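You operate a simulated robot arm through the tools that you are given. There is no shell and no other tool. Be economical: measure what you need, move in short steps, check, and stop when the job is done.

Carry out the task below with a simulated robot arm. There is one attempt and no reset: what you move stays moved.

TASK
Swing the antenna arm out, clamp it and stand the puck on it.
Fine: free the clamp knob first; the puck antenna goes on last, in the middle of the plate.
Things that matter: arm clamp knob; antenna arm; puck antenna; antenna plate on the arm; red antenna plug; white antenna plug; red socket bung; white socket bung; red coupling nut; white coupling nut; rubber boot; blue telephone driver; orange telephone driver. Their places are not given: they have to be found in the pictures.

It is judged by the outcome, as a careful person would: the job done as asked, and still so three seconds after it is handed in. It fails if anything else is knocked over, pushed out of place, dropped, spilled or broken.

THE ROBOT
A 7-joint arm with a two-finger parallel gripper, fixed in place. Base frame: the origin is at the foot of the arm, x ahead of it, y to its left, z up; the work surface is at about z = 0.82. Lengths are in m, angles in degrees, forces in N, time in s.
With the tool pointing down near the work surface it reaches from about 0.24 to 0.68 m from the base axis. Its first joint turns from -66.0 to 66.0 degrees. Payload 2.4 kg.
Tool frame: the origin (TCP) lies between the finger pads and is the grasp point; the fingertips stand 0.03 m ahead of it; z points along the fingers, y is the line along which they close. The gripper opens to 0.094 m. The fingers are 0.028 m wide and 0.01 m thick; the gripper's body (0.05 by 0.096 m) begins 0.055 m behind the TCP.
Orientation is that of the tool frame in the base frame, as a unit quaternion [x, y, z, w]. With the fingers straight down and closing along the base's y, the tool's x points along the base's -x, its y along +y and its z along -z.

THE INTERFACE
- The arm moves only by the tool arm_command. Its argument "plan" is a list of rows, each an object of numbers (a shift or turn left out is 0, a gripper value left out holds the last): "dx", "dy", "dz": the shift along the tool's x, y, z in units of 500 mm (1.0 is 500 mm); "rx", "ry", "rz": the turn, a rotation vector about the tool's x, y, z in units of 60 degrees (1.0 is 60 degrees); "jaw": the closure, from 0 (fully open) to 1 (shut). In form: [{"dx": .., "dy": .., "dz": .., "rx": .., "ry": .., "rz": .., "jaw": ..}, ...]. A call has 1 to 12 rows; each row is the pose to reach, as a shift and turn from the pose commanded when the call began, along the tool's axes at that moment. A call with a number of a shift or a turn outside -1 to 1 is refused whole. A row lasts 0.2 s, in which the tool goes at most 0.05 m and 8.6 degrees; a call with a longer step from one row to the next is refused whole, and so is a gripper value outside its range. A pose out of reach is approached as far as the arm can. The call stops where the force on the tool passes 70 N (or 10 N more than at its start, if that is more) or the arm is blocked; 0.2 s more then pass. The fingers move at their own pace (about 0.153 m/s each) and stop on an object; they squeeze with about 43 N. The grip force told is the motor's: it shows also when the fingers shut on nothing. Time passes only in rows, and 0.2 s behind the last, so rows that repeat a pose let the fingers close. It gives the time, the measured TCP pose, the force on the tool (base axes), the opening and the grip force at its end, in the units of the frame above (readings bear some noise).
- Cameras (640 x 400 px; columns grow to the right, rows downward): "scene" is fixed at [0.0138, 0.4503, 1.448]; the picture's right is [-0.87, -0.49, 0.00], its down [-0.24, 0.43, -0.87] and it looks along [0.43, -0.76, -0.49] (base axes); focal length 373 px, centre (320, 200). "wrist" rides on the gripper at [-0.037, 0, -0.058] in the tool frame; the picture's right is [0.00, -1.00, 0.00], its down [0.97, 0.00, -0.24] and it looks along [0.24, 0.00, 0.97] (tool axes); focal length 218 px, centre (320, 200).
- camera(camera): a new picture of that camera. No time passes.
- measure_at(camera, pixels): for up to 12 pixels [column, row] of the newest picture of that camera ("zoom" is the newest enlarged one), the place [x, y, z] in the base frame of the surface seen there, good to about 0.003 m, but the place of the scene camera against the robot may be out by one fixed shift of up to 0.018 m in any direction. No time passes.
- inspect(camera, box): a new picture of the part [left, top, right, bottom] of that camera's present view, enlarged. No time passes.
- close_job(): hands the job in; it is judged then, once.

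Work in short steps. Measure before you move; look again where a grasp or a placing could have gone wrong, and mend it. You have 80 turns and 38 pictures in all, the two below and enlarged ones among them. Open the gripper and draw the arm clear of the work before you hand the job in, unless the task says otherwise; then end with one line.

The tools are called after "Request:" by a JSON object that holds its "name" and its "arguments". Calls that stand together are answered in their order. arm_command: Moves the arm, as the interface text tells. Its arguments: {"type":"object","properties":{"plan":{"type":"array"}},"required":["plan"]} The other tools are called the same way: camera (camera) takes a picture; measure_at (camera, pixels) gives the place of the surface under pixels of a picture; inspect (camera, box) takes an enlarged picture of a part of a camera's view; close_job () hands the job in.

At the start:

```text
time: 0.0
position: [0.3563, 0.013, 1.214]
tool_rot: [-0.001, 1.0, 0.001, 0.0]
wrist_force: [-0.6, -0.2, -0.6]
opening: 0.0941
grasp_force: 0.1
```

scene: 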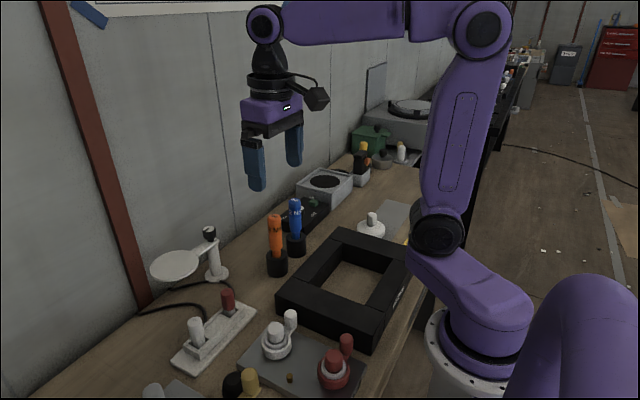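
wrist: 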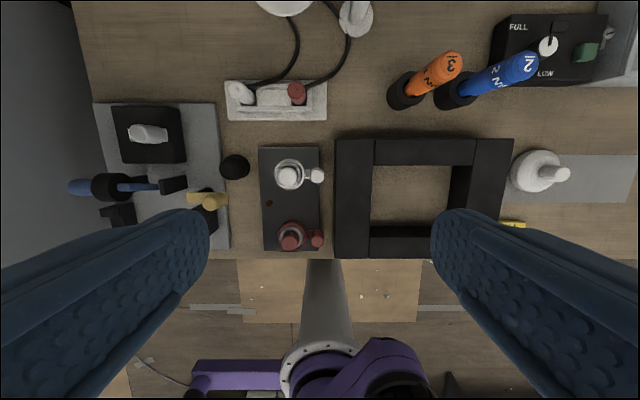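

The antenna arm appears at scene (175,265) with a post and black knob at (209,232); the white puck is perhaps at (371,225). I'll enlarge both.

Request:
{"name": "inspect", "arguments": {"camera": "scene", "box": [130, 200, 290, 300]}}

Request:
{"name": "inspect", "arguments": {"camera": "scene", "box": [300, 180, 460, 280]}}

Request:
{"name": "measure_at", "arguments": {"camera": "scene", "pixels": [[209, 231], [210, 240], [174, 264], [154, 267], [194, 262], [174, 253], [216, 274], [371, 217], [371, 230], [205, 250], [197, 256], [371, 224]]}}

Request:
{"name": "measure_at", "arguments": {"camera": "wrist", "pixels": [[355, 14], [285, 5], [538, 168], [560, 174], [525, 165], [575, 190], [480, 150], [355, 30]]}}

```text
4.00 times, centred on (210, 250) of scene
```

zoom: 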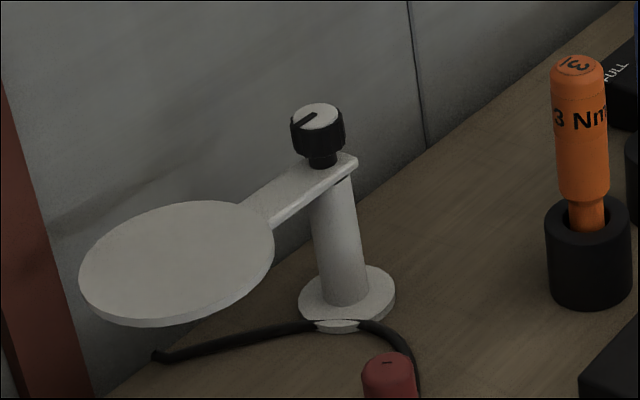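

```text
4.00 times, centred on (380, 230) of scene
```

zoom: 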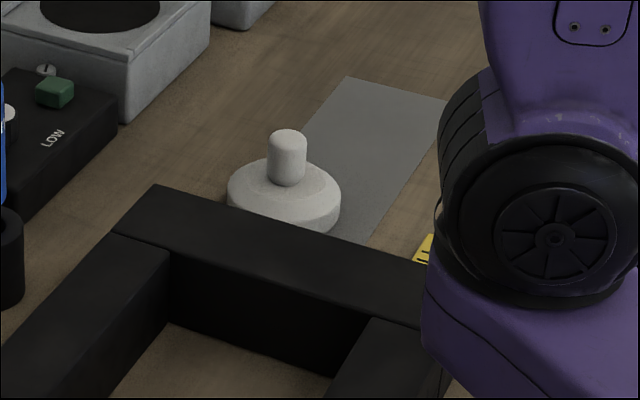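

```text
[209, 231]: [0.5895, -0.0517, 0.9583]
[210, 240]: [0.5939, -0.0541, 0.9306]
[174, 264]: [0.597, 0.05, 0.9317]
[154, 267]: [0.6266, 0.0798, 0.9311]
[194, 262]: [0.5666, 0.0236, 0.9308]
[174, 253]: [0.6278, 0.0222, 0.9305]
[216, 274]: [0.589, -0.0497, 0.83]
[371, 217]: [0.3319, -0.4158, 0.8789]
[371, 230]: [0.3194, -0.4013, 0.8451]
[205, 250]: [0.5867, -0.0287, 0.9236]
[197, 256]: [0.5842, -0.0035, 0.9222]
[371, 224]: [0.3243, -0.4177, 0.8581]
```

```text
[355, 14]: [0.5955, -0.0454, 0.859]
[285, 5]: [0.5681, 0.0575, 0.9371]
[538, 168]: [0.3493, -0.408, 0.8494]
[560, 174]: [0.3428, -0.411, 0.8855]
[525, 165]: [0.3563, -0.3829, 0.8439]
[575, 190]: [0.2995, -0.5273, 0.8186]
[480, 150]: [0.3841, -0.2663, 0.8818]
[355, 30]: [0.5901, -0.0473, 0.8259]
```

Knob is near (0.60,-0.05,0.96) with the arm stretching toward +y; the scene camera seems ~1 cm off versus the wrist. I go above the knob to look from closer.

Request:
{"name": "arm_command", "arguments": {"plan": [{"dx": -0.07, "dy": -0.018, "dz": 0.02}, {"dx": -0.14, "dy": -0.035, "dz": 0.04}, {"dx": -0.21, "dy": -0.053, "dz": 0.06}, {"dx": -0.28, "dy": -0.07, "dz": 0.08}, {"dx": -0.35, "dy": -0.09, "dz": 0.1}, {"dx": -0.4, "dy": -0.106, "dz": 0.12}, {"dx": -0.4, "dy": -0.106, "dz": 0.12}]}}

Request:
{"name": "camera", "arguments": {"camera": "wrist"}}

```text
time: 1.6
position: [0.5537, -0.0406, 1.1544]
tool_rot: [0.0, 1.0, 0.0, 0.0]
wrist_force: [-0.1, -0.1, 0.3]
opening: 0.094
grasp_force: 0.0
```

```text
33 pictures are left
```

wrist: 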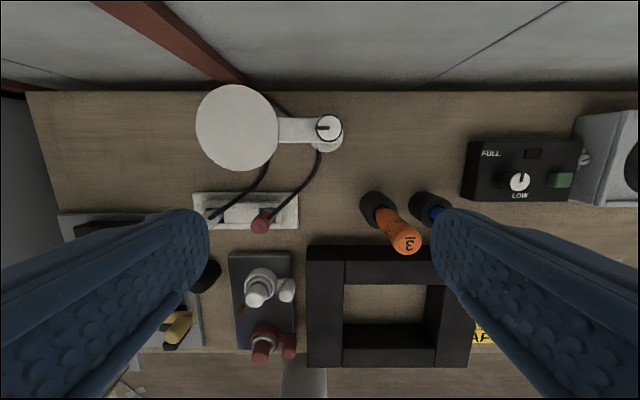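

Request:
{"name": "inspect", "arguments": {"camera": "wrist", "box": [180, 75, 380, 200]}}

Request:
{"name": "measure_at", "arguments": {"camera": "wrist", "pixels": [[328, 127], [238, 127], [200, 127], [275, 127], [238, 88], [238, 167], [298, 122], [298, 138], [322, 117], [402, 240], [262, 220], [640, 93]]}}

```text
3.20 times, centred on (280, 138) of wrist
```

zoom: 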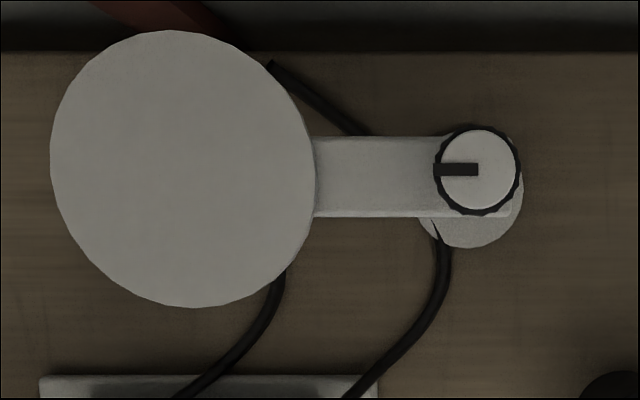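

```text
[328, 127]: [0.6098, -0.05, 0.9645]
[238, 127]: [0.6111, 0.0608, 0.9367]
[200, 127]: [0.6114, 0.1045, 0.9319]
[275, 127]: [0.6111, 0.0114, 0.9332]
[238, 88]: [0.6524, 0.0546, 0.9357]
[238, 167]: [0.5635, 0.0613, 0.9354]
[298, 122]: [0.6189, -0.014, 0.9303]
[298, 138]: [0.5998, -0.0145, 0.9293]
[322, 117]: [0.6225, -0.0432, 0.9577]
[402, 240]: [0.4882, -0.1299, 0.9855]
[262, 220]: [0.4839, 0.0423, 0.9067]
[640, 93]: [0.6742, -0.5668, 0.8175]
```

Knob centre ≈ (0.609,-0.052), top z 0.964; plate centre (0.608,0.058), top z 0.9355. I check the wall clearance, the gripper's looks and the surroundings of the swung-out spot.

Request:
{"name": "camera", "arguments": {"camera": "scene"}}

Request:
{"name": "measure_at", "arguments": {"camera": "wrist", "pixels": [[330, 128], [320, 85], [320, 60], [320, 30], [200, 50], [372, 205], [392, 222], [410, 248], [262, 212], [225, 205], [345, 127], [330, 114]]}}

```text
31 pictures are left
```

scene: 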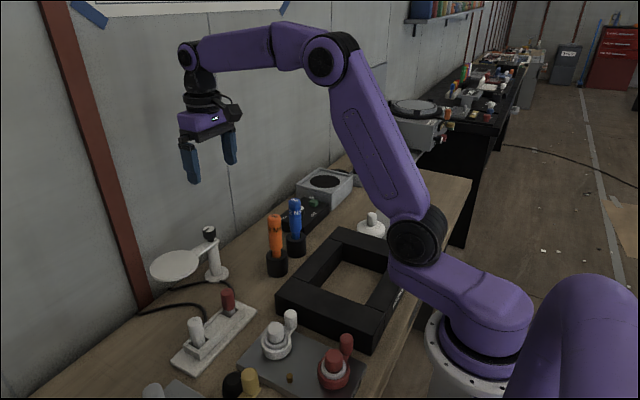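

```text
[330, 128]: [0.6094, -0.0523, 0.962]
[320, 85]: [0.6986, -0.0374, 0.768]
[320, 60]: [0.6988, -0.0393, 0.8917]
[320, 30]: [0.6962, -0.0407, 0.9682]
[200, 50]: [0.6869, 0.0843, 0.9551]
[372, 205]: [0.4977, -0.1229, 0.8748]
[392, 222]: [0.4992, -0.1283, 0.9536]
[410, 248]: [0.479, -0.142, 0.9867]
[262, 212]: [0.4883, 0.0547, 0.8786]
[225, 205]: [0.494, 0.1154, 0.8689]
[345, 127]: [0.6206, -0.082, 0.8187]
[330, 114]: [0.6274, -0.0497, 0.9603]
```

Wall is at x≈0.697, enough room. I move above the knob, turning the tool -48° yaw so I have room to turn counter-clockwise.

Request:
{"name": "arm_command", "arguments": {"plan": [{"dx": -0.02, "dy": -0.004, "dz": 0.05, "rz": 0.133, "jaw": 0.4}, {"dx": -0.04, "dy": -0.008, "dz": 0.1, "rz": 0.266, "jaw": 0.4}, {"dx": -0.06, "dy": -0.012, "dz": 0.14, "rz": 0.4, "jaw": 0.4}, {"dx": -0.08, "dy": -0.016, "dz": 0.19, "rz": 0.533, "jaw": 0.4}, {"dx": -0.1, "dy": -0.02, "dz": 0.23, "rz": 0.667, "jaw": 0.4}, {"dx": -0.11, "dy": -0.023, "dz": 0.264, "rz": 0.8, "jaw": 0.4}, {"dx": -0.11, "dy": -0.023, "dz": 0.264, "rz": 0.8, "jaw": 0.4}]}}

Request:
{"name": "camera", "arguments": {"camera": "wrist"}}

```text
time: 3.2
position: [0.6077, -0.0528, 1.0209]
tool_rot: [0.407, 0.913, -0.001, 0.0]
wrist_force: [0.1, 0.3, -0.2]
opening: 0.0564
grasp_force: 0.1
```

```text
30 pictures are left
```

wrist: 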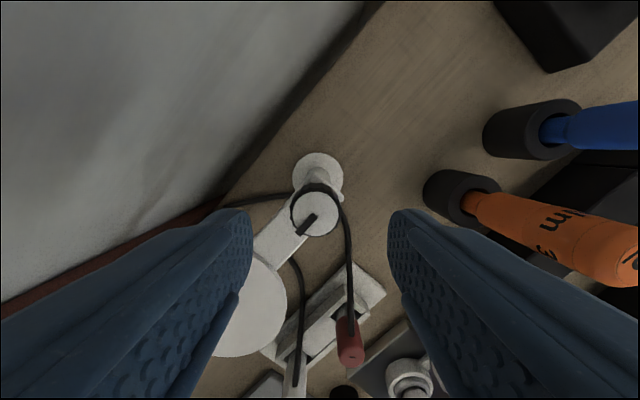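

Knob is at wrist (318,213), centred between the fingers. I measure it and go down to tips about z 0.944, then close.

Request:
{"name": "measure_at", "arguments": {"camera": "wrist", "pixels": [[318, 213], [318, 195], [318, 230], [300, 213], [336, 213]]}}

Request:
{"name": "arm_command", "arguments": {"plan": [{"dz": 0.04}, {"dz": 0.08}, {"dz": 0.096}, {"dz": 0.096}]}}

```text
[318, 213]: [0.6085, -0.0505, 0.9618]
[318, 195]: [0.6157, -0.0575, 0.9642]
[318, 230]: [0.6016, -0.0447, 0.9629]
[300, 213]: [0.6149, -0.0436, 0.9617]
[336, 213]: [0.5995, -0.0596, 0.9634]
```

```text
time: 4.2
position: [0.6093, -0.0524, 0.9741]
tool_rot: [0.407, 0.914, 0.0, 0.0]
wrist_force: [-0.5, 0.4, 0.4]
opening: 0.0565
grasp_force: 0.0
```

Positioned around the knob; now close on it.

Request:
{"name": "arm_command", "arguments": {"plan": [{"jaw": 1}, {"jaw": 1}, {"jaw": 1}]}}

```text
time: 5.0
position: [0.6099, -0.0513, 0.973]
tool_rot: [0.406, 0.914, 0.001, 0.002]
wrist_force: [15.4, 6.7, -8.6]
opening: 0.0302
grasp_force: 45.1
```

Gripping at 30 mm. Now I turn counter-clockwise (seen from above) by about 84° to free it.

Request:
{"name": "arm_command", "arguments": {"plan": [{"rz": -0.14}, {"rz": -0.28}, {"rz": -0.42}, {"rz": -0.56}, {"rz": -0.7}, {"rz": -0.84}, {"rz": -0.98}]}}

Request:
{"name": "camera", "arguments": {"camera": "wrist"}}

```text
time: 6.6
position: [0.6095, -0.0499, 0.9737]
tool_rot: [-0.097, 0.995, 0.0, 0.001]
wrist_force: [18.8, 14.0, -17.1]
opening: 0.0303
grasp_force: 44.8
```

```text
29 pictures are left
```

wrist: 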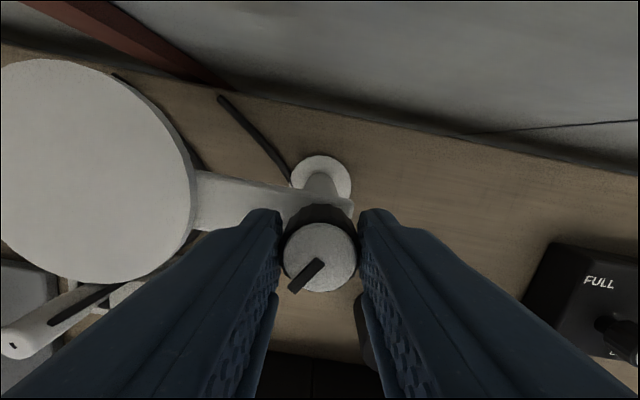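

The pointer kept its place in the gripper while the arm stayed still: the knob turned ~59° freely. I continue another ~50°.

Request:
{"name": "arm_command", "arguments": {"plan": [{"rz": -0.14}, {"rz": -0.28}, {"rz": -0.42}, {"rz": -0.56}, {"rz": -0.7}, {"rz": -0.84}]}}

Request:
{"name": "camera", "arguments": {"camera": "wrist"}}

```text
time: 8.0
position: [0.6099, -0.0525, 0.9754]
tool_rot: [-0.509, 0.86, 0.002, -0.003]
wrist_force: [-10.4, 10.9, -7.5]
opening: 0.0305
grasp_force: 45.2
```

```text
28 pictures are left
```

wrist: 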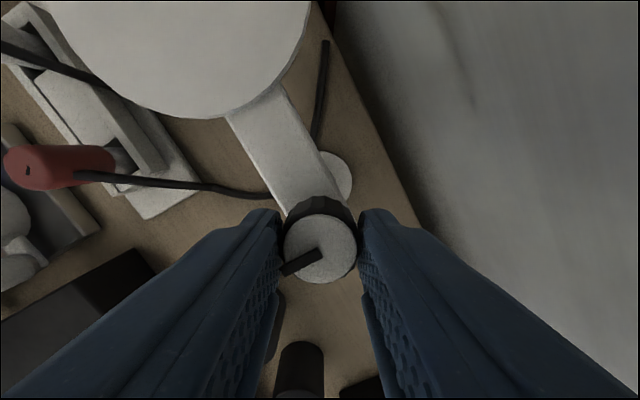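

The pointer lagged ~20° at the end: the knob reached a stop at about 90°, so it is freed. I release, rise and start turning back.

Request:
{"name": "arm_command", "arguments": {"plan": [{"jaw": 0.4}, {"jaw": 0.4}, {"dz": -0.06, "jaw": 0.4}, {"dz": -0.12, "jaw": 0.4}, {"dz": -0.18, "rz": 0.13}, {"dz": -0.18, "rz": 0.27}, {"dz": -0.18, "rz": 0.41}, {"dz": -0.18, "rz": 0.55}, {"dz": -0.18, "rz": 0.69}, {"dz": -0.18, "rz": 0.83}, {"dz": -0.18, "rz": 0.97}]}}

Request:
{"name": "camera", "arguments": {"camera": "wrist"}}

```text
time: 10.4
position: [0.6099, -0.0503, 1.064]
tool_rot: [-0.025, 1.0, 0.0, 0.0]
wrist_force: [0.6, -0.1, -0.8]
opening: 0.0562
grasp_force: 0.0
```

```text
27 pictures are left
```

wrist: 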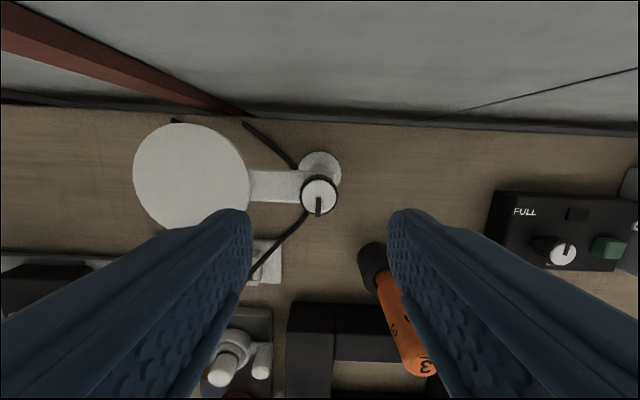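

The pointer now points to -x, 90° counter-clockwise of before. Next I grasp the neck of the arm (wrist ~(278,185)); I measure it and turn toward yaw -90°.

Request:
{"name": "measure_at", "arguments": {"camera": "wrist", "pixels": [[275, 185], [275, 172], [275, 198], [192, 176], [240, 180]]}}

Request:
{"name": "arm_command", "arguments": {"plan": [{"dy": 0.03, "rz": 0.14}, {"dy": 0.06, "rz": 0.28}, {"dy": 0.09, "rz": 0.42}, {"dy": 0.09, "rz": 0.56}, {"dy": 0.09, "rz": 0.7}, {"dy": 0.09, "rz": 0.84}, {"dy": 0.09, "rz": 0.98}]}}

```text
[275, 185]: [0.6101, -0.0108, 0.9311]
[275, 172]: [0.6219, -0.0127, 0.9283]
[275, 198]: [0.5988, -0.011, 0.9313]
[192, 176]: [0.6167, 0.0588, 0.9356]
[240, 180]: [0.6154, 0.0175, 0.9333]
```

```text
time: 12.0
position: [0.6075, -0.0064, 1.0638]
tool_rot: [0.47, 0.883, 0.0, 0.0]
wrist_force: [0.1, 0.5, 0.2]
opening: 0.0565
grasp_force: 0.1
```

Now finish the turn to -90° and descend over the neck to tips at z ≈0.911, stopping half way to keep safe.

Request:
{"name": "arm_command", "arguments": {"plan": [{"rz": 0.14}, {"rz": 0.28}, {"rz": 0.42}, {"rz": 0.565}, {"rz": 0.565, "dz": 0.06}, {"rz": 0.565, "dz": 0.12}, {"rz": 0.565, "dz": 0.12}]}}

Request:
{"name": "camera", "arguments": {"camera": "wrist"}}

```text
refused: row 4 steps farther than a row can; nothing moved
```

```text
26 pictures are left
```

wrist: 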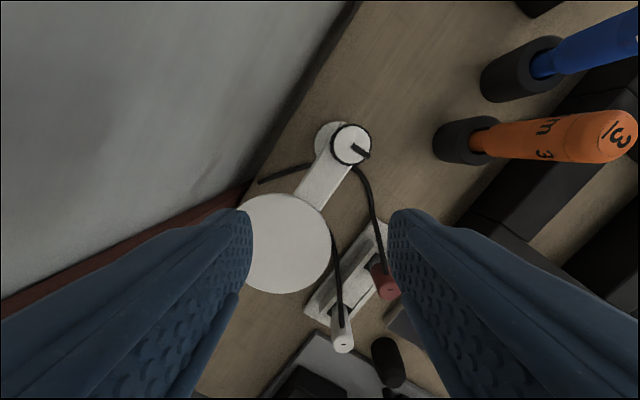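

Row 4 was slightly too long; same motion with smaller steps.

Request:
{"name": "arm_command", "arguments": {"plan": [{"rz": 0.14}, {"rz": 0.28}, {"rz": 0.42}, {"rz": 0.56}, {"rz": 0.565, "dz": 0.06}, {"rz": 0.565, "dz": 0.12}, {"rz": 0.565, "dz": 0.12}]}}

Request:
{"name": "camera", "arguments": {"camera": "wrist"}}

```text
time: 13.6
position: [0.6099, -0.0047, 1.0071]
tool_rot: [0.705, 0.709, 0.001, 0.0]
wrist_force: [-0.3, -0.1, -0.3]
opening: 0.0565
grasp_force: 0.1
```

```text
25 pictures are left
```

wrist: 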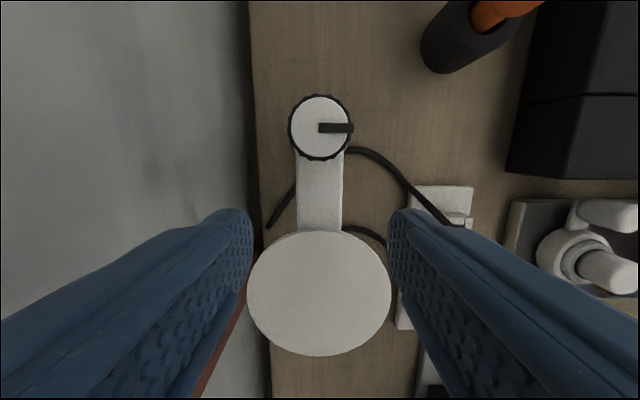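

Neck at wrist (320,190), centred between the fingers; descend 65 mm (tips at 0.912) and nudge 4 mm toward the knob.

Request:
{"name": "arm_command", "arguments": {"plan": [{"dx": -0.008, "dz": 0.05}, {"dx": -0.008, "dz": 0.1}, {"dx": -0.008, "dz": 0.13}, {"dx": -0.008, "dz": 0.13}, {"dx": -0.008, "dz": 0.13, "jaw": 1}, {"dx": -0.008, "dz": 0.13, "jaw": 1}, {"dx": -0.008, "dz": 0.13, "jaw": 1}]}}

Request:
{"name": "inspect", "arguments": {"camera": "scene", "box": [110, 150, 310, 300]}}

```text
time: 15.2
position: [0.6096, -0.0089, 0.9399]
tool_rot: [0.705, 0.709, 0.0, 0.001]
wrist_force: [10.1, -0.8, -10.6]
opening: 0.0295
grasp_force: 44.5
```

```text
2.67 times, centred on (210, 225) of scene
```

zoom: 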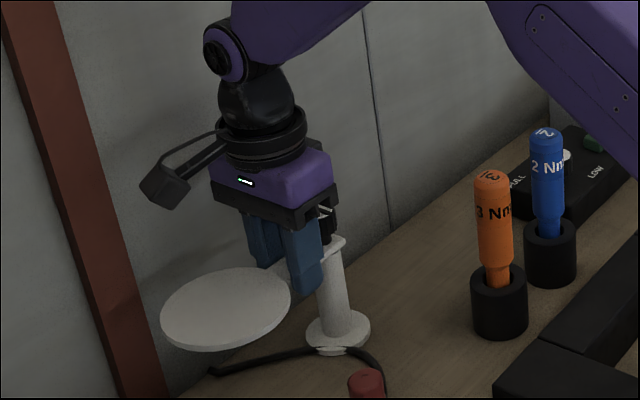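

The neck is gripped (29.5 mm). I swing it along the arc about the post, first ~25° to feel the resistance.

Request:
{"name": "arm_command", "arguments": {"plan": [{"dx": -0.0009, "dy": -0.0123, "rz": -0.14}, {"dx": -0.0036, "dy": -0.0243, "rz": -0.28}, {"dx": -0.008, "dy": -0.0358, "rz": -0.42}]}}

Request:
{"name": "camera", "arguments": {"camera": "wrist"}}

```text
time: 16.0
position: [0.5923, -0.0128, 0.9398]
tool_rot: [0.532, 0.847, 0.001, 0.002]
wrist_force: [19.6, 7.2, 6.7]
opening: 0.0294
grasp_force: 44.6
```

```text
23 pictures are left
```

wrist: 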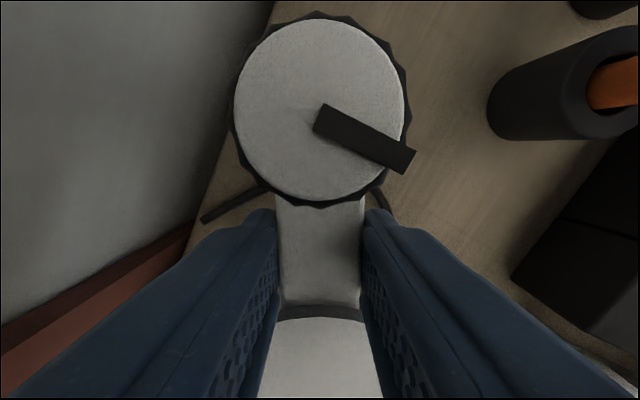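

The arm follows smoothly (20 N). I carry on with the same arc, ~59° more.

Request:
{"name": "arm_command", "arguments": {"plan": [{"dx": -0.0009, "dy": -0.0123, "rz": -0.14}, {"dx": -0.0036, "dy": -0.0243, "rz": -0.28}, {"dx": -0.008, "dy": -0.0358, "rz": -0.42}, {"dx": -0.014, "dy": -0.0465, "rz": -0.56}, {"dx": -0.0216, "dy": -0.0562, "rz": -0.7}, {"dx": -0.0305, "dy": -0.0647, "rz": -0.84}, {"dx": -0.0405, "dy": -0.0719, "rz": -0.98}]}}

Request:
{"name": "camera", "arguments": {"camera": "scene"}}

```text
time: 17.6
position: [0.5695, -0.0474, 0.939]
tool_rot: [0.047, 0.999, 0.0, 0.005]
wrist_force: [31.6, 15.9, -8.5]
opening: 0.0297
grasp_force: 45.1
```

```text
22 pictures are left
```

scene: 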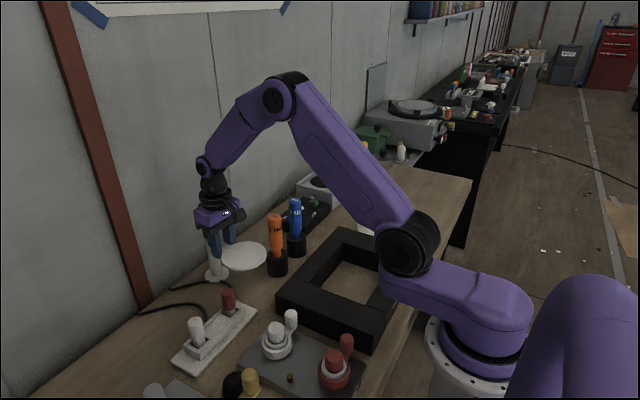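

The arm is at ~85°, clear of the orange driver. I finish the last 5° and relax the radial pull by 2 mm.

Request:
{"name": "arm_command", "arguments": {"plan": [{"dx": -0.004, "dy": -0.0079, "rz": -0.09}, {"dx": -0.004, "dy": -0.0079, "rz": -0.09}]}}

Request:
{"name": "camera", "arguments": {"camera": "wrist"}}

```text
time: 18.2
position: [0.5682, -0.05, 0.9401]
tool_rot: [0.0, 1.0, 0.0, 0.0]
wrist_force: [10.6, 18.6, -2.7]
opening: 0.0297
grasp_force: 45.5
```

```text
21 pictures are left
```

wrist: 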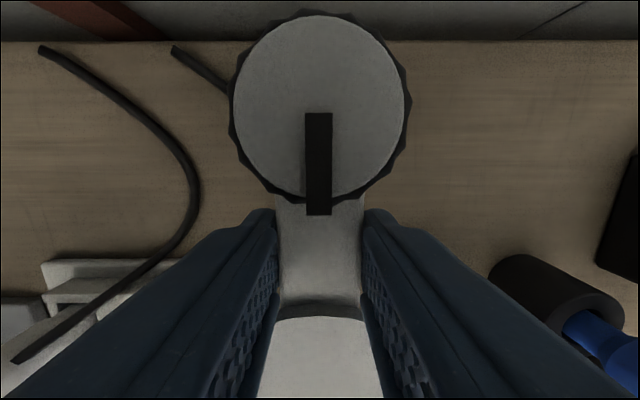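

The arm now points straight out (-x) with the knob pointer aligned with it. I release, rise, and set up over the knob at yaw +48° for clockwise clamping.

Request:
{"name": "arm_command", "arguments": {"plan": [{"jaw": 0.4}, {"jaw": 0.4}, {"dz": -0.06, "jaw": 0.4}, {"dz": -0.13}, {"dz": -0.2, "rz": -0.13}, {"dx": -0.04, "dz": -0.2, "rz": -0.27}, {"dx": -0.083, "dy": -0.002, "dz": -0.2, "rz": -0.41}, {"dx": -0.083, "dy": -0.002, "dz": -0.2, "rz": -0.55}, {"dx": -0.083, "dy": -0.002, "dz": -0.2, "rz": -0.69}, {"dx": -0.083, "dy": -0.002, "dz": -0.2, "rz": -0.83}, {"dx": -0.083, "dy": -0.002, "dz": -0.2, "rz": -0.83}]}}

Request:
{"name": "camera", "arguments": {"camera": "wrist"}}

```text
time: 20.6
position: [0.6098, -0.0535, 1.0396]
tool_rot: [-0.42, 0.907, 0.001, 0.0]
wrist_force: [0.9, 0.3, 0.6]
opening: 0.0563
grasp_force: 0.1
```

```text
20 pictures are left
```

wrist: 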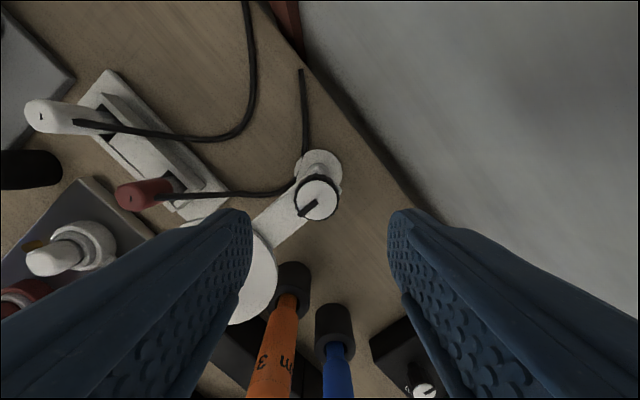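

Knob at wrist (317,197), centred. Descend 66 mm, close, then turn clockwise.

Request:
{"name": "arm_command", "arguments": {"plan": [{"dz": 0.05}, {"dz": 0.1}, {"dz": 0.132, "dy": 0.002}, {"dz": 0.132, "dy": 0.002}, {"dz": 0.132, "dy": 0.002, "jaw": 1}, {"dz": 0.132, "dy": 0.002, "jaw": 1}, {"dz": 0.132, "dy": 0.002, "jaw": 1}]}}

Request:
{"name": "arm_command", "arguments": {"plan": [{"rz": 0.14}, {"rz": 0.28}, {"rz": 0.42}, {"rz": 0.56}, {"rz": 0.7}, {"rz": 0.84}, {"rz": 0.98}]}}

Request:
{"name": "camera", "arguments": {"camera": "wrist"}}

```text
time: 22.2
position: [0.6083, -0.0526, 0.9715]
tool_rot: [-0.419, 0.908, 0.001, -0.002]
wrist_force: [-13.1, 6.9, 2.2]
opening: 0.0304
grasp_force: 44.6
```

```text
time: 23.8
position: [0.608, -0.0493, 0.9725]
tool_rot: [0.08, 0.997, 0.0, -0.004]
wrist_force: [-15.6, 21.3, -17.9]
opening: 0.0305
grasp_force: 45.3
```

```text
19 pictures are left
```

wrist: 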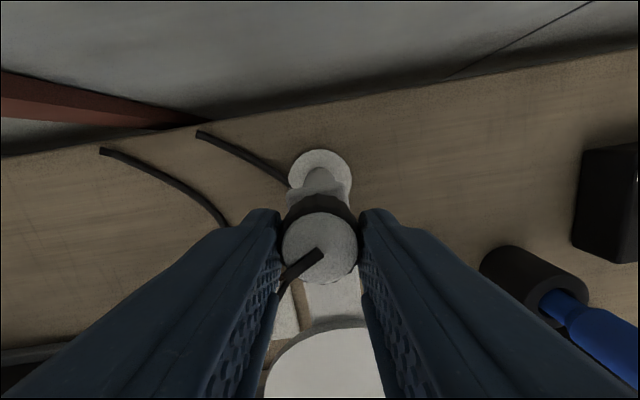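

The knob turned ~59° clockwise with the gripper and the arm stayed out. I turn on another ~45° to its stop.

Request:
{"name": "arm_command", "arguments": {"plan": [{"rz": 0.14}, {"rz": 0.28}, {"rz": 0.42}, {"rz": 0.56}, {"rz": 0.7}, {"rz": 0.8}]}}

Request:
{"name": "camera", "arguments": {"camera": "wrist"}}

```text
time: 25.2
position: [0.6101, -0.0512, 0.9733]
tool_rot: [0.479, 0.878, 0.001, 0.003]
wrist_force: [8.0, 18.0, -16.9]
opening: 0.0304
grasp_force: 45.0
```

```text
18 pictures are left
```

wrist: 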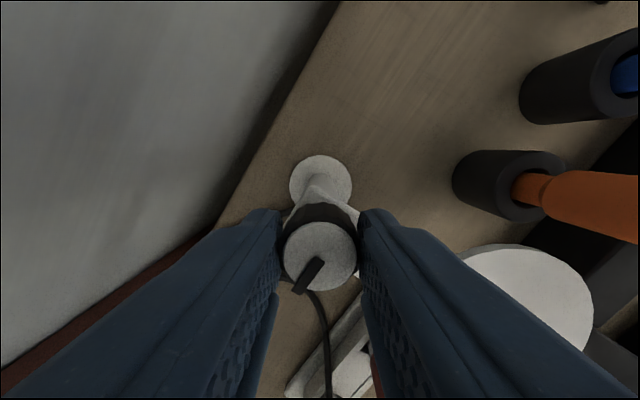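

The knob slipped at the end (~20°): it's at the clamped stop, pointing +y again. I release, rise, and look.

Request:
{"name": "arm_command", "arguments": {"plan": [{"jaw": 0.4}, {"jaw": 0.4}, {"dz": -0.06, "jaw": 0.4}, {"dz": -0.14}, {"dz": -0.22, "rz": -0.13}, {"dz": -0.3, "rz": -0.27}, {"dz": -0.38, "rz": -0.41}, {"dz": -0.38, "rz": -0.55}, {"dz": -0.38, "rz": -0.69}, {"dz": -0.38, "rz": -0.83}, {"dz": -0.38, "rz": -0.95}, {"dz": -0.38, "rz": -0.95}]}}

Request:
{"name": "camera", "arguments": {"camera": "wrist"}}

```text
time: 27.8
position: [0.6084, -0.0535, 1.1627]
tool_rot: [0.002, 1.0, 0.0, 0.0]
wrist_force: [0.3, -0.4, -0.2]
opening: 0.0565
grasp_force: 0.0
```

```text
17 pictures are left
```

wrist: 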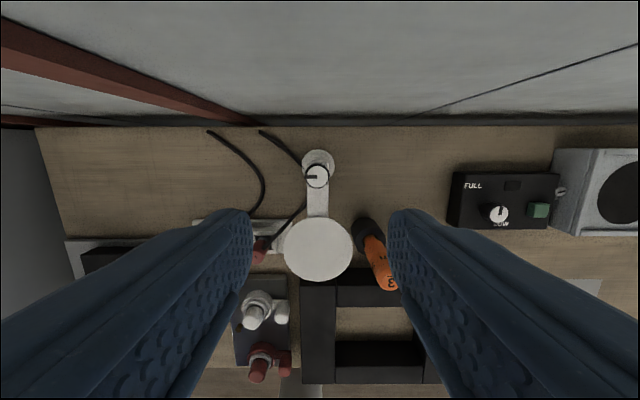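

Arm is out, pointer back at +y. I measure the plate centre (318,249) and edges.

Request:
{"name": "measure_at", "arguments": {"camera": "wrist", "pixels": [[318, 249], [286, 249], [351, 249], [318, 218], [318, 279], [378, 260], [370, 240], [317, 200]]}}

Request:
{"name": "inspect", "arguments": {"camera": "wrist", "box": [240, 150, 440, 300]}}

```text
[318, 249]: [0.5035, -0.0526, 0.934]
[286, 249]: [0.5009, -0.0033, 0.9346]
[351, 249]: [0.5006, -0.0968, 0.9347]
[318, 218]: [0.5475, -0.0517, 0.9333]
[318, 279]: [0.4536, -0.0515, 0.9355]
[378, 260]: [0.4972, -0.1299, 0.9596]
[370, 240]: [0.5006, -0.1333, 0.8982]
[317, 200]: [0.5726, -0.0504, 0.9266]
```

```text
2.67 times, centred on (340, 225) of wrist
```

zoom: 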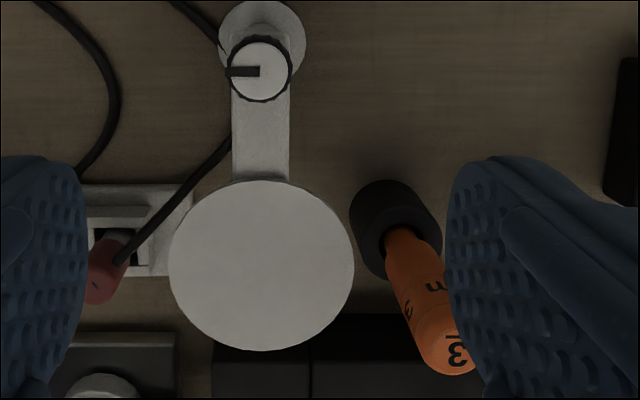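

Plate centre ≈ (0.5005,-0.0505), top z 0.9345. Now go over the puck near (0.345,-0.41).

Request:
{"name": "arm_command", "arguments": {"plan": [{"dx": 0.053, "dy": -0.071}, {"dx": 0.105, "dy": -0.143}, {"dx": 0.158, "dy": -0.214}, {"dx": 0.21, "dy": -0.286}, {"dx": 0.263, "dy": -0.357}, {"dx": 0.316, "dy": -0.428}, {"dx": 0.368, "dy": -0.5}, {"dx": 0.421, "dy": -0.571}, {"dx": 0.473, "dy": -0.643}, {"dx": 0.526, "dy": -0.714}, {"dx": 0.526, "dy": -0.714, "dz": 0.08}, {"dx": 0.526, "dy": -0.714, "dz": 0.16}]}}

Request:
{"name": "camera", "arguments": {"camera": "wrist"}}

```text
time: 30.4
position: [0.3422, -0.4121, 1.0817]
tool_rot: [0.002, 1.0, 0.0, 0.0]
wrist_force: [-0.6, -0.4, 1.3]
opening: 0.0565
grasp_force: 0.0
```

```text
15 pictures are left
```

wrist: 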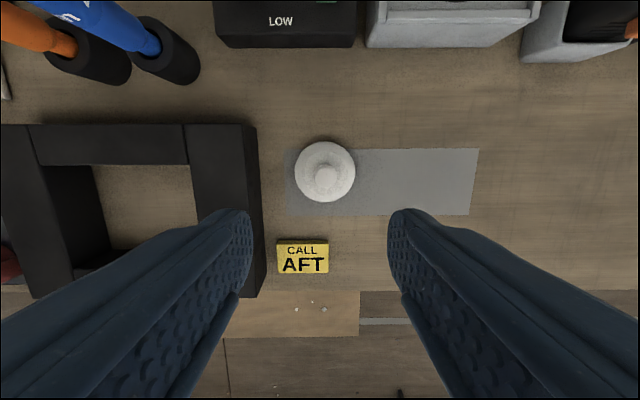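

Request:
{"name": "measure_at", "arguments": {"camera": "wrist", "pixels": [[325, 175], [325, 166], [325, 184], [316, 175], [334, 175], [300, 172], [351, 172], [325, 147], [325, 198], [255, 175], [245, 200]]}}

Request:
{"name": "inspect", "arguments": {"camera": "wrist", "box": [280, 130, 376, 190]}}

```text
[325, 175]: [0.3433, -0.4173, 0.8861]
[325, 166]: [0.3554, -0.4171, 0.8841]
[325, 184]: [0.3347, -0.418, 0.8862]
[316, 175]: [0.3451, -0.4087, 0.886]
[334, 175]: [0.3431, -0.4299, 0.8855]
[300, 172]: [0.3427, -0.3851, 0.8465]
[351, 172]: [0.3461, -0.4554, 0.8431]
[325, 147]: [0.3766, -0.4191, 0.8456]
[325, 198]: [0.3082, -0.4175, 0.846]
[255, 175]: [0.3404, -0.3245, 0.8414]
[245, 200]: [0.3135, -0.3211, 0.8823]
```

```text
6.67 times, centred on (328, 160) of wrist
```

zoom: 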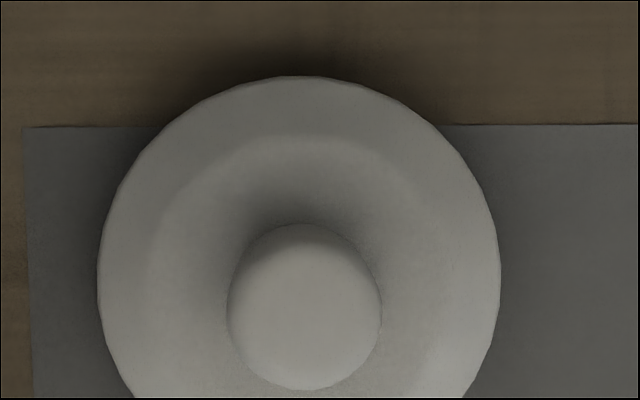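

Stub centre ≈ (0.3445,-0.419), top 0.886, Ø21 mm; disc top ~0.846. I descend so the tips stand at 0.863 and close.

Request:
{"name": "arm_command", "arguments": {"plan": [{"dx": -0.005, "dy": -0.014, "dz": 0.08}, {"dx": -0.005, "dy": -0.014, "dz": 0.16}, {"dx": -0.005, "dy": -0.014, "dz": 0.24}, {"dx": -0.005, "dy": -0.014, "dz": 0.31}, {"dx": -0.005, "dy": -0.014, "dz": 0.35}, {"dx": -0.005, "dy": -0.014, "dz": 0.378}, {"dx": -0.005, "dy": -0.014, "dz": 0.378}]}}

Request:
{"name": "camera", "arguments": {"camera": "wrist"}}

```text
time: 32.0
position: [0.345, -0.4158, 0.8956]
tool_rot: [0.002, 1.0, 0.0, 0.0]
wrist_force: [-0.3, 0.0, -0.3]
opening: 0.0566
grasp_force: 0.1
```

```text
13 pictures are left
```

wrist: 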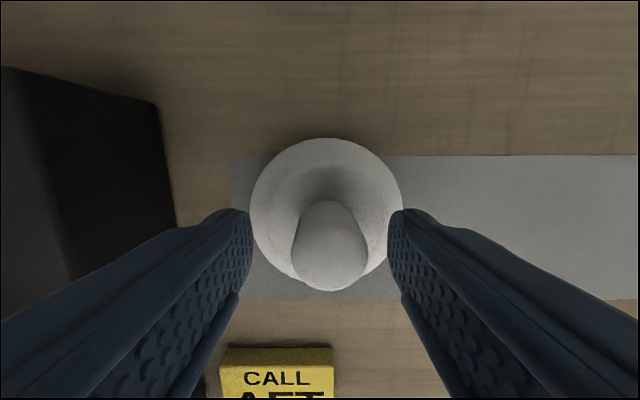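

Stub is ~3 mm to the -y side (col 330). I shift 3 mm, go down 2 mm and close.

Request:
{"name": "arm_command", "arguments": {"plan": [{"dy": -0.006, "dz": 0.004}, {"dy": -0.006, "dz": 0.004}, {"dy": -0.006, "dz": 0.004, "jaw": 1}, {"dy": -0.006, "dz": 0.004, "jaw": 1}, {"dy": -0.006, "dz": 0.004, "jaw": 1}]}}

Request:
{"name": "arm_command", "arguments": {"plan": [{"dz": -0.03}, {"dz": -0.1}, {"dz": -0.18}, {"dz": -0.26}, {"dz": -0.34}, {"dz": -0.34}]}}

Request:
{"name": "camera", "arguments": {"camera": "wrist"}}

```text
time: 33.2
position: [0.3449, -0.4184, 0.892]
tool_rot: [0.002, 1.0, 0.0, 0.0]
wrist_force: [0.0, -0.2, 0.2]
opening: 0.0268
grasp_force: 43.1
```

```text
time: 34.6
position: [0.3438, -0.4188, 1.0626]
tool_rot: [0.003, 1.0, 0.0, 0.0]
wrist_force: [0.0, -0.5, -2.2]
opening: 0.0267
grasp_force: 43.5
```

```text
12 pictures are left
```

wrist: 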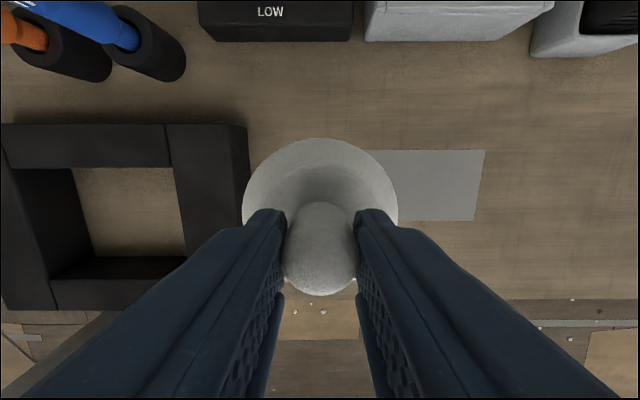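

Puck held (27 mm). I raise to z 1.12 and carry it over the plate at (0.5005,-0.0505).

Request:
{"name": "arm_command", "arguments": {"plan": [{"dz": -0.06}, {"dz": -0.116}, {"dx": -0.031, "dy": 0.074, "dz": -0.116}, {"dx": -0.063, "dy": 0.147, "dz": -0.116}, {"dx": -0.094, "dy": 0.221, "dz": -0.116}, {"dx": -0.126, "dy": 0.295, "dz": -0.116}, {"dx": -0.157, "dy": 0.368, "dz": -0.116}, {"dx": -0.188, "dy": 0.442, "dz": -0.116}, {"dx": -0.22, "dy": 0.516, "dz": -0.116}, {"dx": -0.251, "dy": 0.59, "dz": -0.116}, {"dx": -0.283, "dy": 0.663, "dz": -0.116}, {"dx": -0.314, "dy": 0.737, "dz": -0.116}]}}

Request:
{"name": "camera", "arguments": {"camera": "wrist"}}

```text
time: 37.2
position: [0.5071, -0.0464, 1.1167]
tool_rot: [0.003, 1.0, 0.0, 0.0]
wrist_force: [0.6, 0.0, -1.6]
opening: 0.0266
grasp_force: 43.1
```

```text
11 pictures are left
```

wrist: 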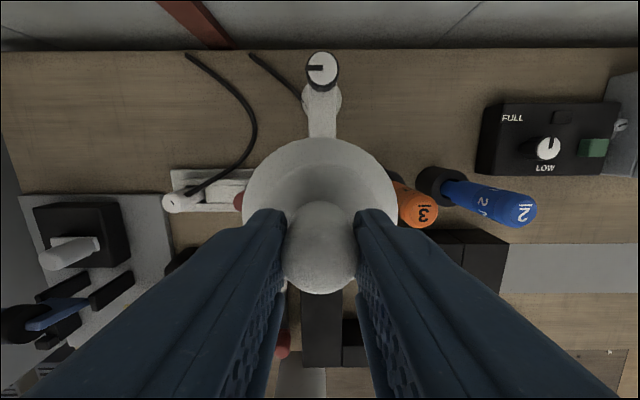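

I correct 6 mm in x and 4 mm in y, and go down to ~2 cm above the plate.

Request:
{"name": "arm_command", "arguments": {"plan": [{"dx": 0.013, "dy": -0.008, "dz": 0.04}, {"dx": 0.013, "dy": -0.008, "dz": 0.1}, {"dx": 0.013, "dy": -0.008, "dz": 0.16}, {"dx": 0.013, "dy": -0.008, "dz": 0.18}, {"dx": 0.013, "dy": -0.008, "dz": 0.18}]}}

Request:
{"name": "inspect", "arguments": {"camera": "scene", "box": [170, 170, 330, 290]}}

```text
time: 38.4
position: [0.4981, -0.0567, 1.03]
tool_rot: [0.003, 1.0, 0.0, -0.001]
wrist_force: [-0.2, 0.5, -2.5]
opening: 0.0265
grasp_force: 42.7
```

```text
3.33 times, centred on (250, 230) of scene
```

zoom: 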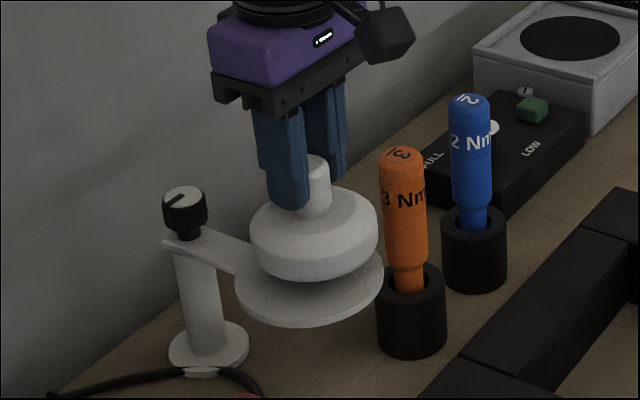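

Now settled reading is (0.498,-0.0567): I correct +2.5 mm x, +6 mm y and let it settle before setting down.

Request:
{"name": "arm_command", "arguments": {"plan": [{"dx": -0.005, "dy": 0.012}, {"dx": -0.005, "dy": 0.012}, {"dx": -0.005, "dy": 0.012}]}}

Request:
{"name": "arm_command", "arguments": {"plan": [{"dz": 0.0}, {"dz": 0.0}]}}

Request:
{"name": "inspect", "arguments": {"camera": "wrist", "box": [200, 50, 440, 200]}}

```text
time: 39.2
position: [0.4989, -0.0507, 1.0298]
tool_rot: [0.002, 1.0, 0.0, 0.0]
wrist_force: [-0.1, 0.1, -2.3]
opening: 0.0265
grasp_force: 42.9
```

```text
time: 39.8
position: [0.499, -0.0501, 1.0298]
tool_rot: [0.003, 1.0, 0.0, 0.0]
wrist_force: [-0.1, -0.1, -2.7]
opening: 0.0268
grasp_force: 42.6
```

```text
2.67 times, centred on (320, 125) of wrist
```

zoom: 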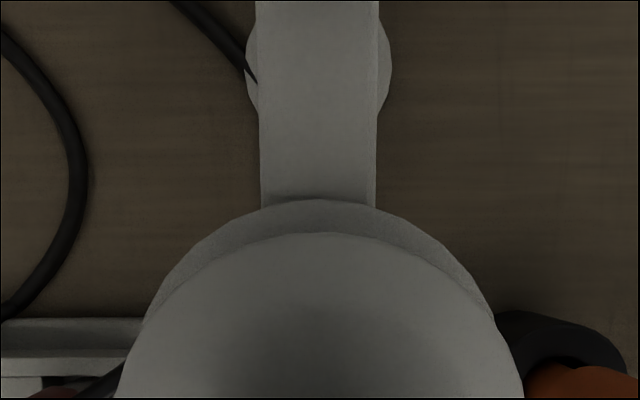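

Well aligned (neck and puck both about col 319). I lower slowly toward contact at TCP z ≈1.008.

Request:
{"name": "arm_command", "arguments": {"plan": [{"dx": -0.003, "dz": 0.015}, {"dx": -0.003, "dz": 0.03}, {"dx": -0.003, "dz": 0.036}, {"dx": -0.003, "dz": 0.039}, {"dx": -0.003, "dz": 0.039}]}}

```text
time: 41.0
position: [0.5016, -0.0494, 1.01]
tool_rot: [0.002, 1.0, 0.0, 0.0]
wrist_force: [0.3, 0.1, -1.3]
opening: 0.0263
grasp_force: 42.7
```

Request:
{"name": "arm_command", "arguments": {"plan": [{"dz": 0.001}, {"dz": 0.002}, {"dz": 0.003}, {"dz": 0.003}]}}

Request:
{"name": "inspect", "arguments": {"camera": "scene", "box": [190, 210, 290, 285]}}

```text
time: 42.0
position: [0.5037, -0.05, 1.0082]
tool_rot: [0.002, 1.0, 0.0, 0.0]
wrist_force: [-3.0, 0.9, 7.7]
opening: 0.0265
grasp_force: 43.2
```

```text
5.33 times, centred on (240, 248) of scene
```

zoom: 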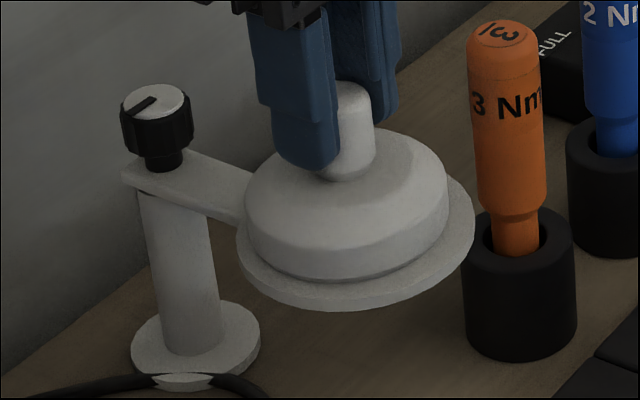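

Contact (≈8 N). The puck seems ~3 mm toward +x (plate centre col 355, puck 346). I lift slightly, shift back, and set down again.

Request:
{"name": "arm_command", "arguments": {"plan": [{"dz": -0.008}, {"dx": 0.006, "dy": -0.002, "dz": -0.008}, {"dx": 0.006, "dy": -0.002, "dz": -0.008}, {"dx": 0.006, "dy": -0.002, "dz": -0.002}, {"dx": 0.006, "dy": -0.002, "dz": 0.0}, {"dx": 0.006, "dy": -0.002, "dz": 0.0}]}}

Request:
{"name": "inspect", "arguments": {"camera": "scene", "box": [190, 210, 290, 285]}}

```text
time: 43.4
position: [0.4998, -0.0523, 1.0087]
tool_rot: [0.002, 1.0, 0.0, 0.0]
wrist_force: [0.7, -0.1, -2.1]
opening: 0.0265
grasp_force: 43.1
```

```text
5.33 times, centred on (240, 248) of scene
```

zoom: 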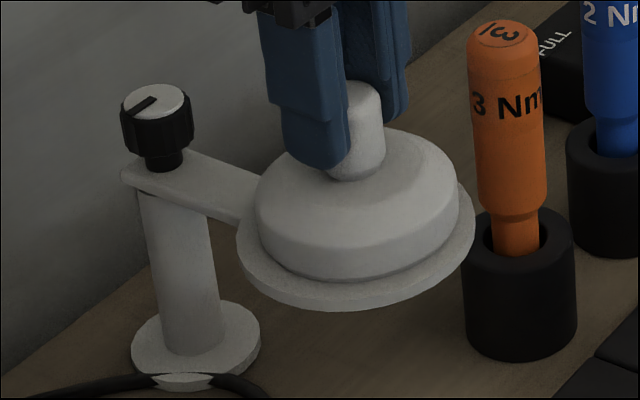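

Sideways it's centred now; y reads -0.052, so I shift 2 mm back in +y, set down, and check from above after release.

Request:
{"name": "arm_command", "arguments": {"plan": [{"dx": 0.001, "dy": 0.004}, {"dx": 0.001, "dy": 0.004}, {"dx": 0.001, "dy": 0.004, "dz": 0.002}, {"dx": 0.001, "dy": 0.004, "dz": 0.003}, {"dx": 0.001, "dy": 0.004, "dz": 0.003}]}}

```text
time: 44.6
position: [0.4993, -0.048, 1.0092]
tool_rot: [0.003, 1.0, 0.0, 0.002]
wrist_force: [-3.6, 1.0, 22.0]
opening: 0.0265
grasp_force: 42.7
```

In firm contact; I ease by 1 mm, open a little, and rise straight up.

Request:
{"name": "arm_command", "arguments": {"plan": [{"dz": -0.002}, {"dz": -0.002}, {"dz": -0.002, "jaw": 0.5}, {"dz": -0.002, "jaw": 0.5}, {"dz": -0.002, "jaw": 0.5}, {"dz": -0.05}, {"dz": -0.13}, {"dz": -0.2}, {"dz": -0.28}, {"dz": -0.28}]}}

Request:
{"name": "inspect", "arguments": {"camera": "wrist", "box": [240, 130, 400, 250]}}

Request:
{"name": "inspect", "arguments": {"camera": "scene", "box": [190, 210, 290, 285]}}

```text
time: 46.8
position: [0.4983, -0.0511, 1.1446]
tool_rot: [0.003, 1.0, 0.0, 0.0]
wrist_force: [-0.3, -0.5, 0.1]
opening: 0.0473
grasp_force: 0.2
```

```text
3.33 times, centred on (320, 190) of wrist
```

zoom: 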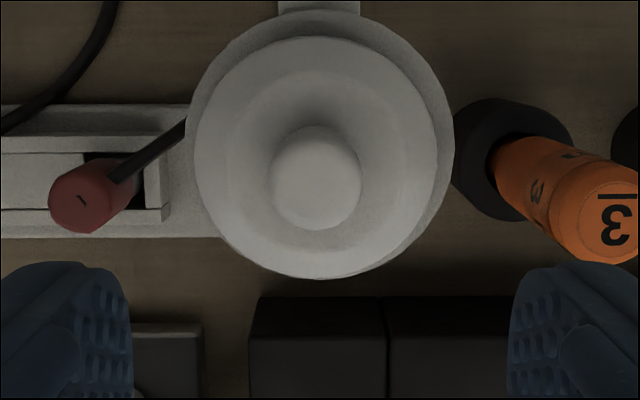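

```text
5.33 times, centred on (240, 248) of scene
```

zoom: 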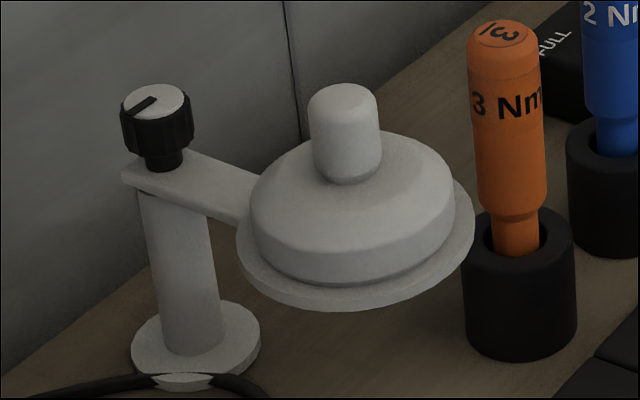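

The puck stands on the plate, within ~2 mm of the middle. I open, retreat up and back, and make a last check.

Request:
{"name": "arm_command", "arguments": {"plan": [{"dz": -0.08}, {"dz": -0.16, "jaw": 0}, {"dx": 0.08, "dy": 0.03, "dz": -0.16, "jaw": 0}, {"dx": 0.16, "dy": 0.06, "dz": -0.16}, {"dx": 0.24, "dy": 0.09, "dz": -0.16}, {"dx": 0.3, "dy": 0.12, "dz": -0.16}, {"dx": 0.3, "dy": 0.12, "dz": -0.16}, {"dx": 0.3, "dy": 0.12, "dz": -0.16}]}}

Request:
{"name": "camera", "arguments": {"camera": "scene"}}

Request:
{"name": "camera", "arguments": {"camera": "wrist"}}

```text
time: 48.6
position: [0.349, 0.0145, 1.2245]
tool_rot: [0.003, 1.0, 0.001, 0.0]
wrist_force: [0.7, -0.5, -0.6]
opening: 0.0939
grasp_force: 0.1
```

```text
4 pictures are left
```

scene: 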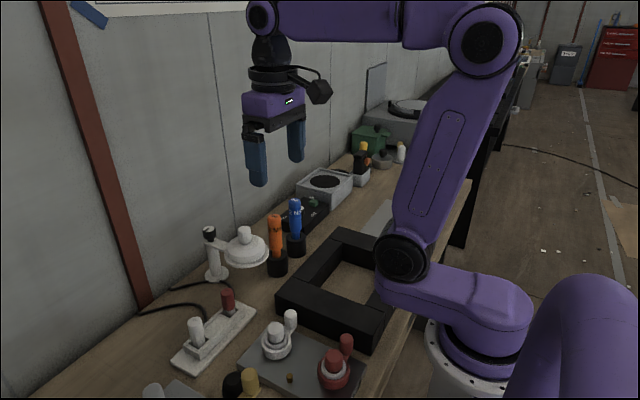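

```text
3 pictures are left
```

wrist: 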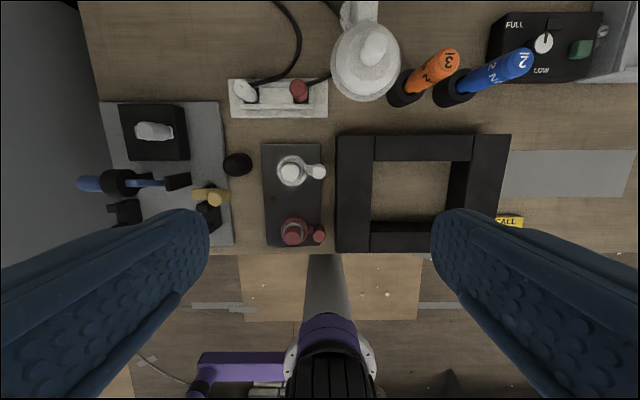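

Everything else is where it was, the arm is out and clamped, and the puck is standing. I hand it in.

Request:
{"name": "close_job", "arguments": {}}

```text
The job is handed in.
```

The antenna arm is swung out 90° from the wall and clamped. The puck antenna stands within about 2 mm of the middle of the plate, nothing else was moved, and the robot is drawn clear with the gripper open.
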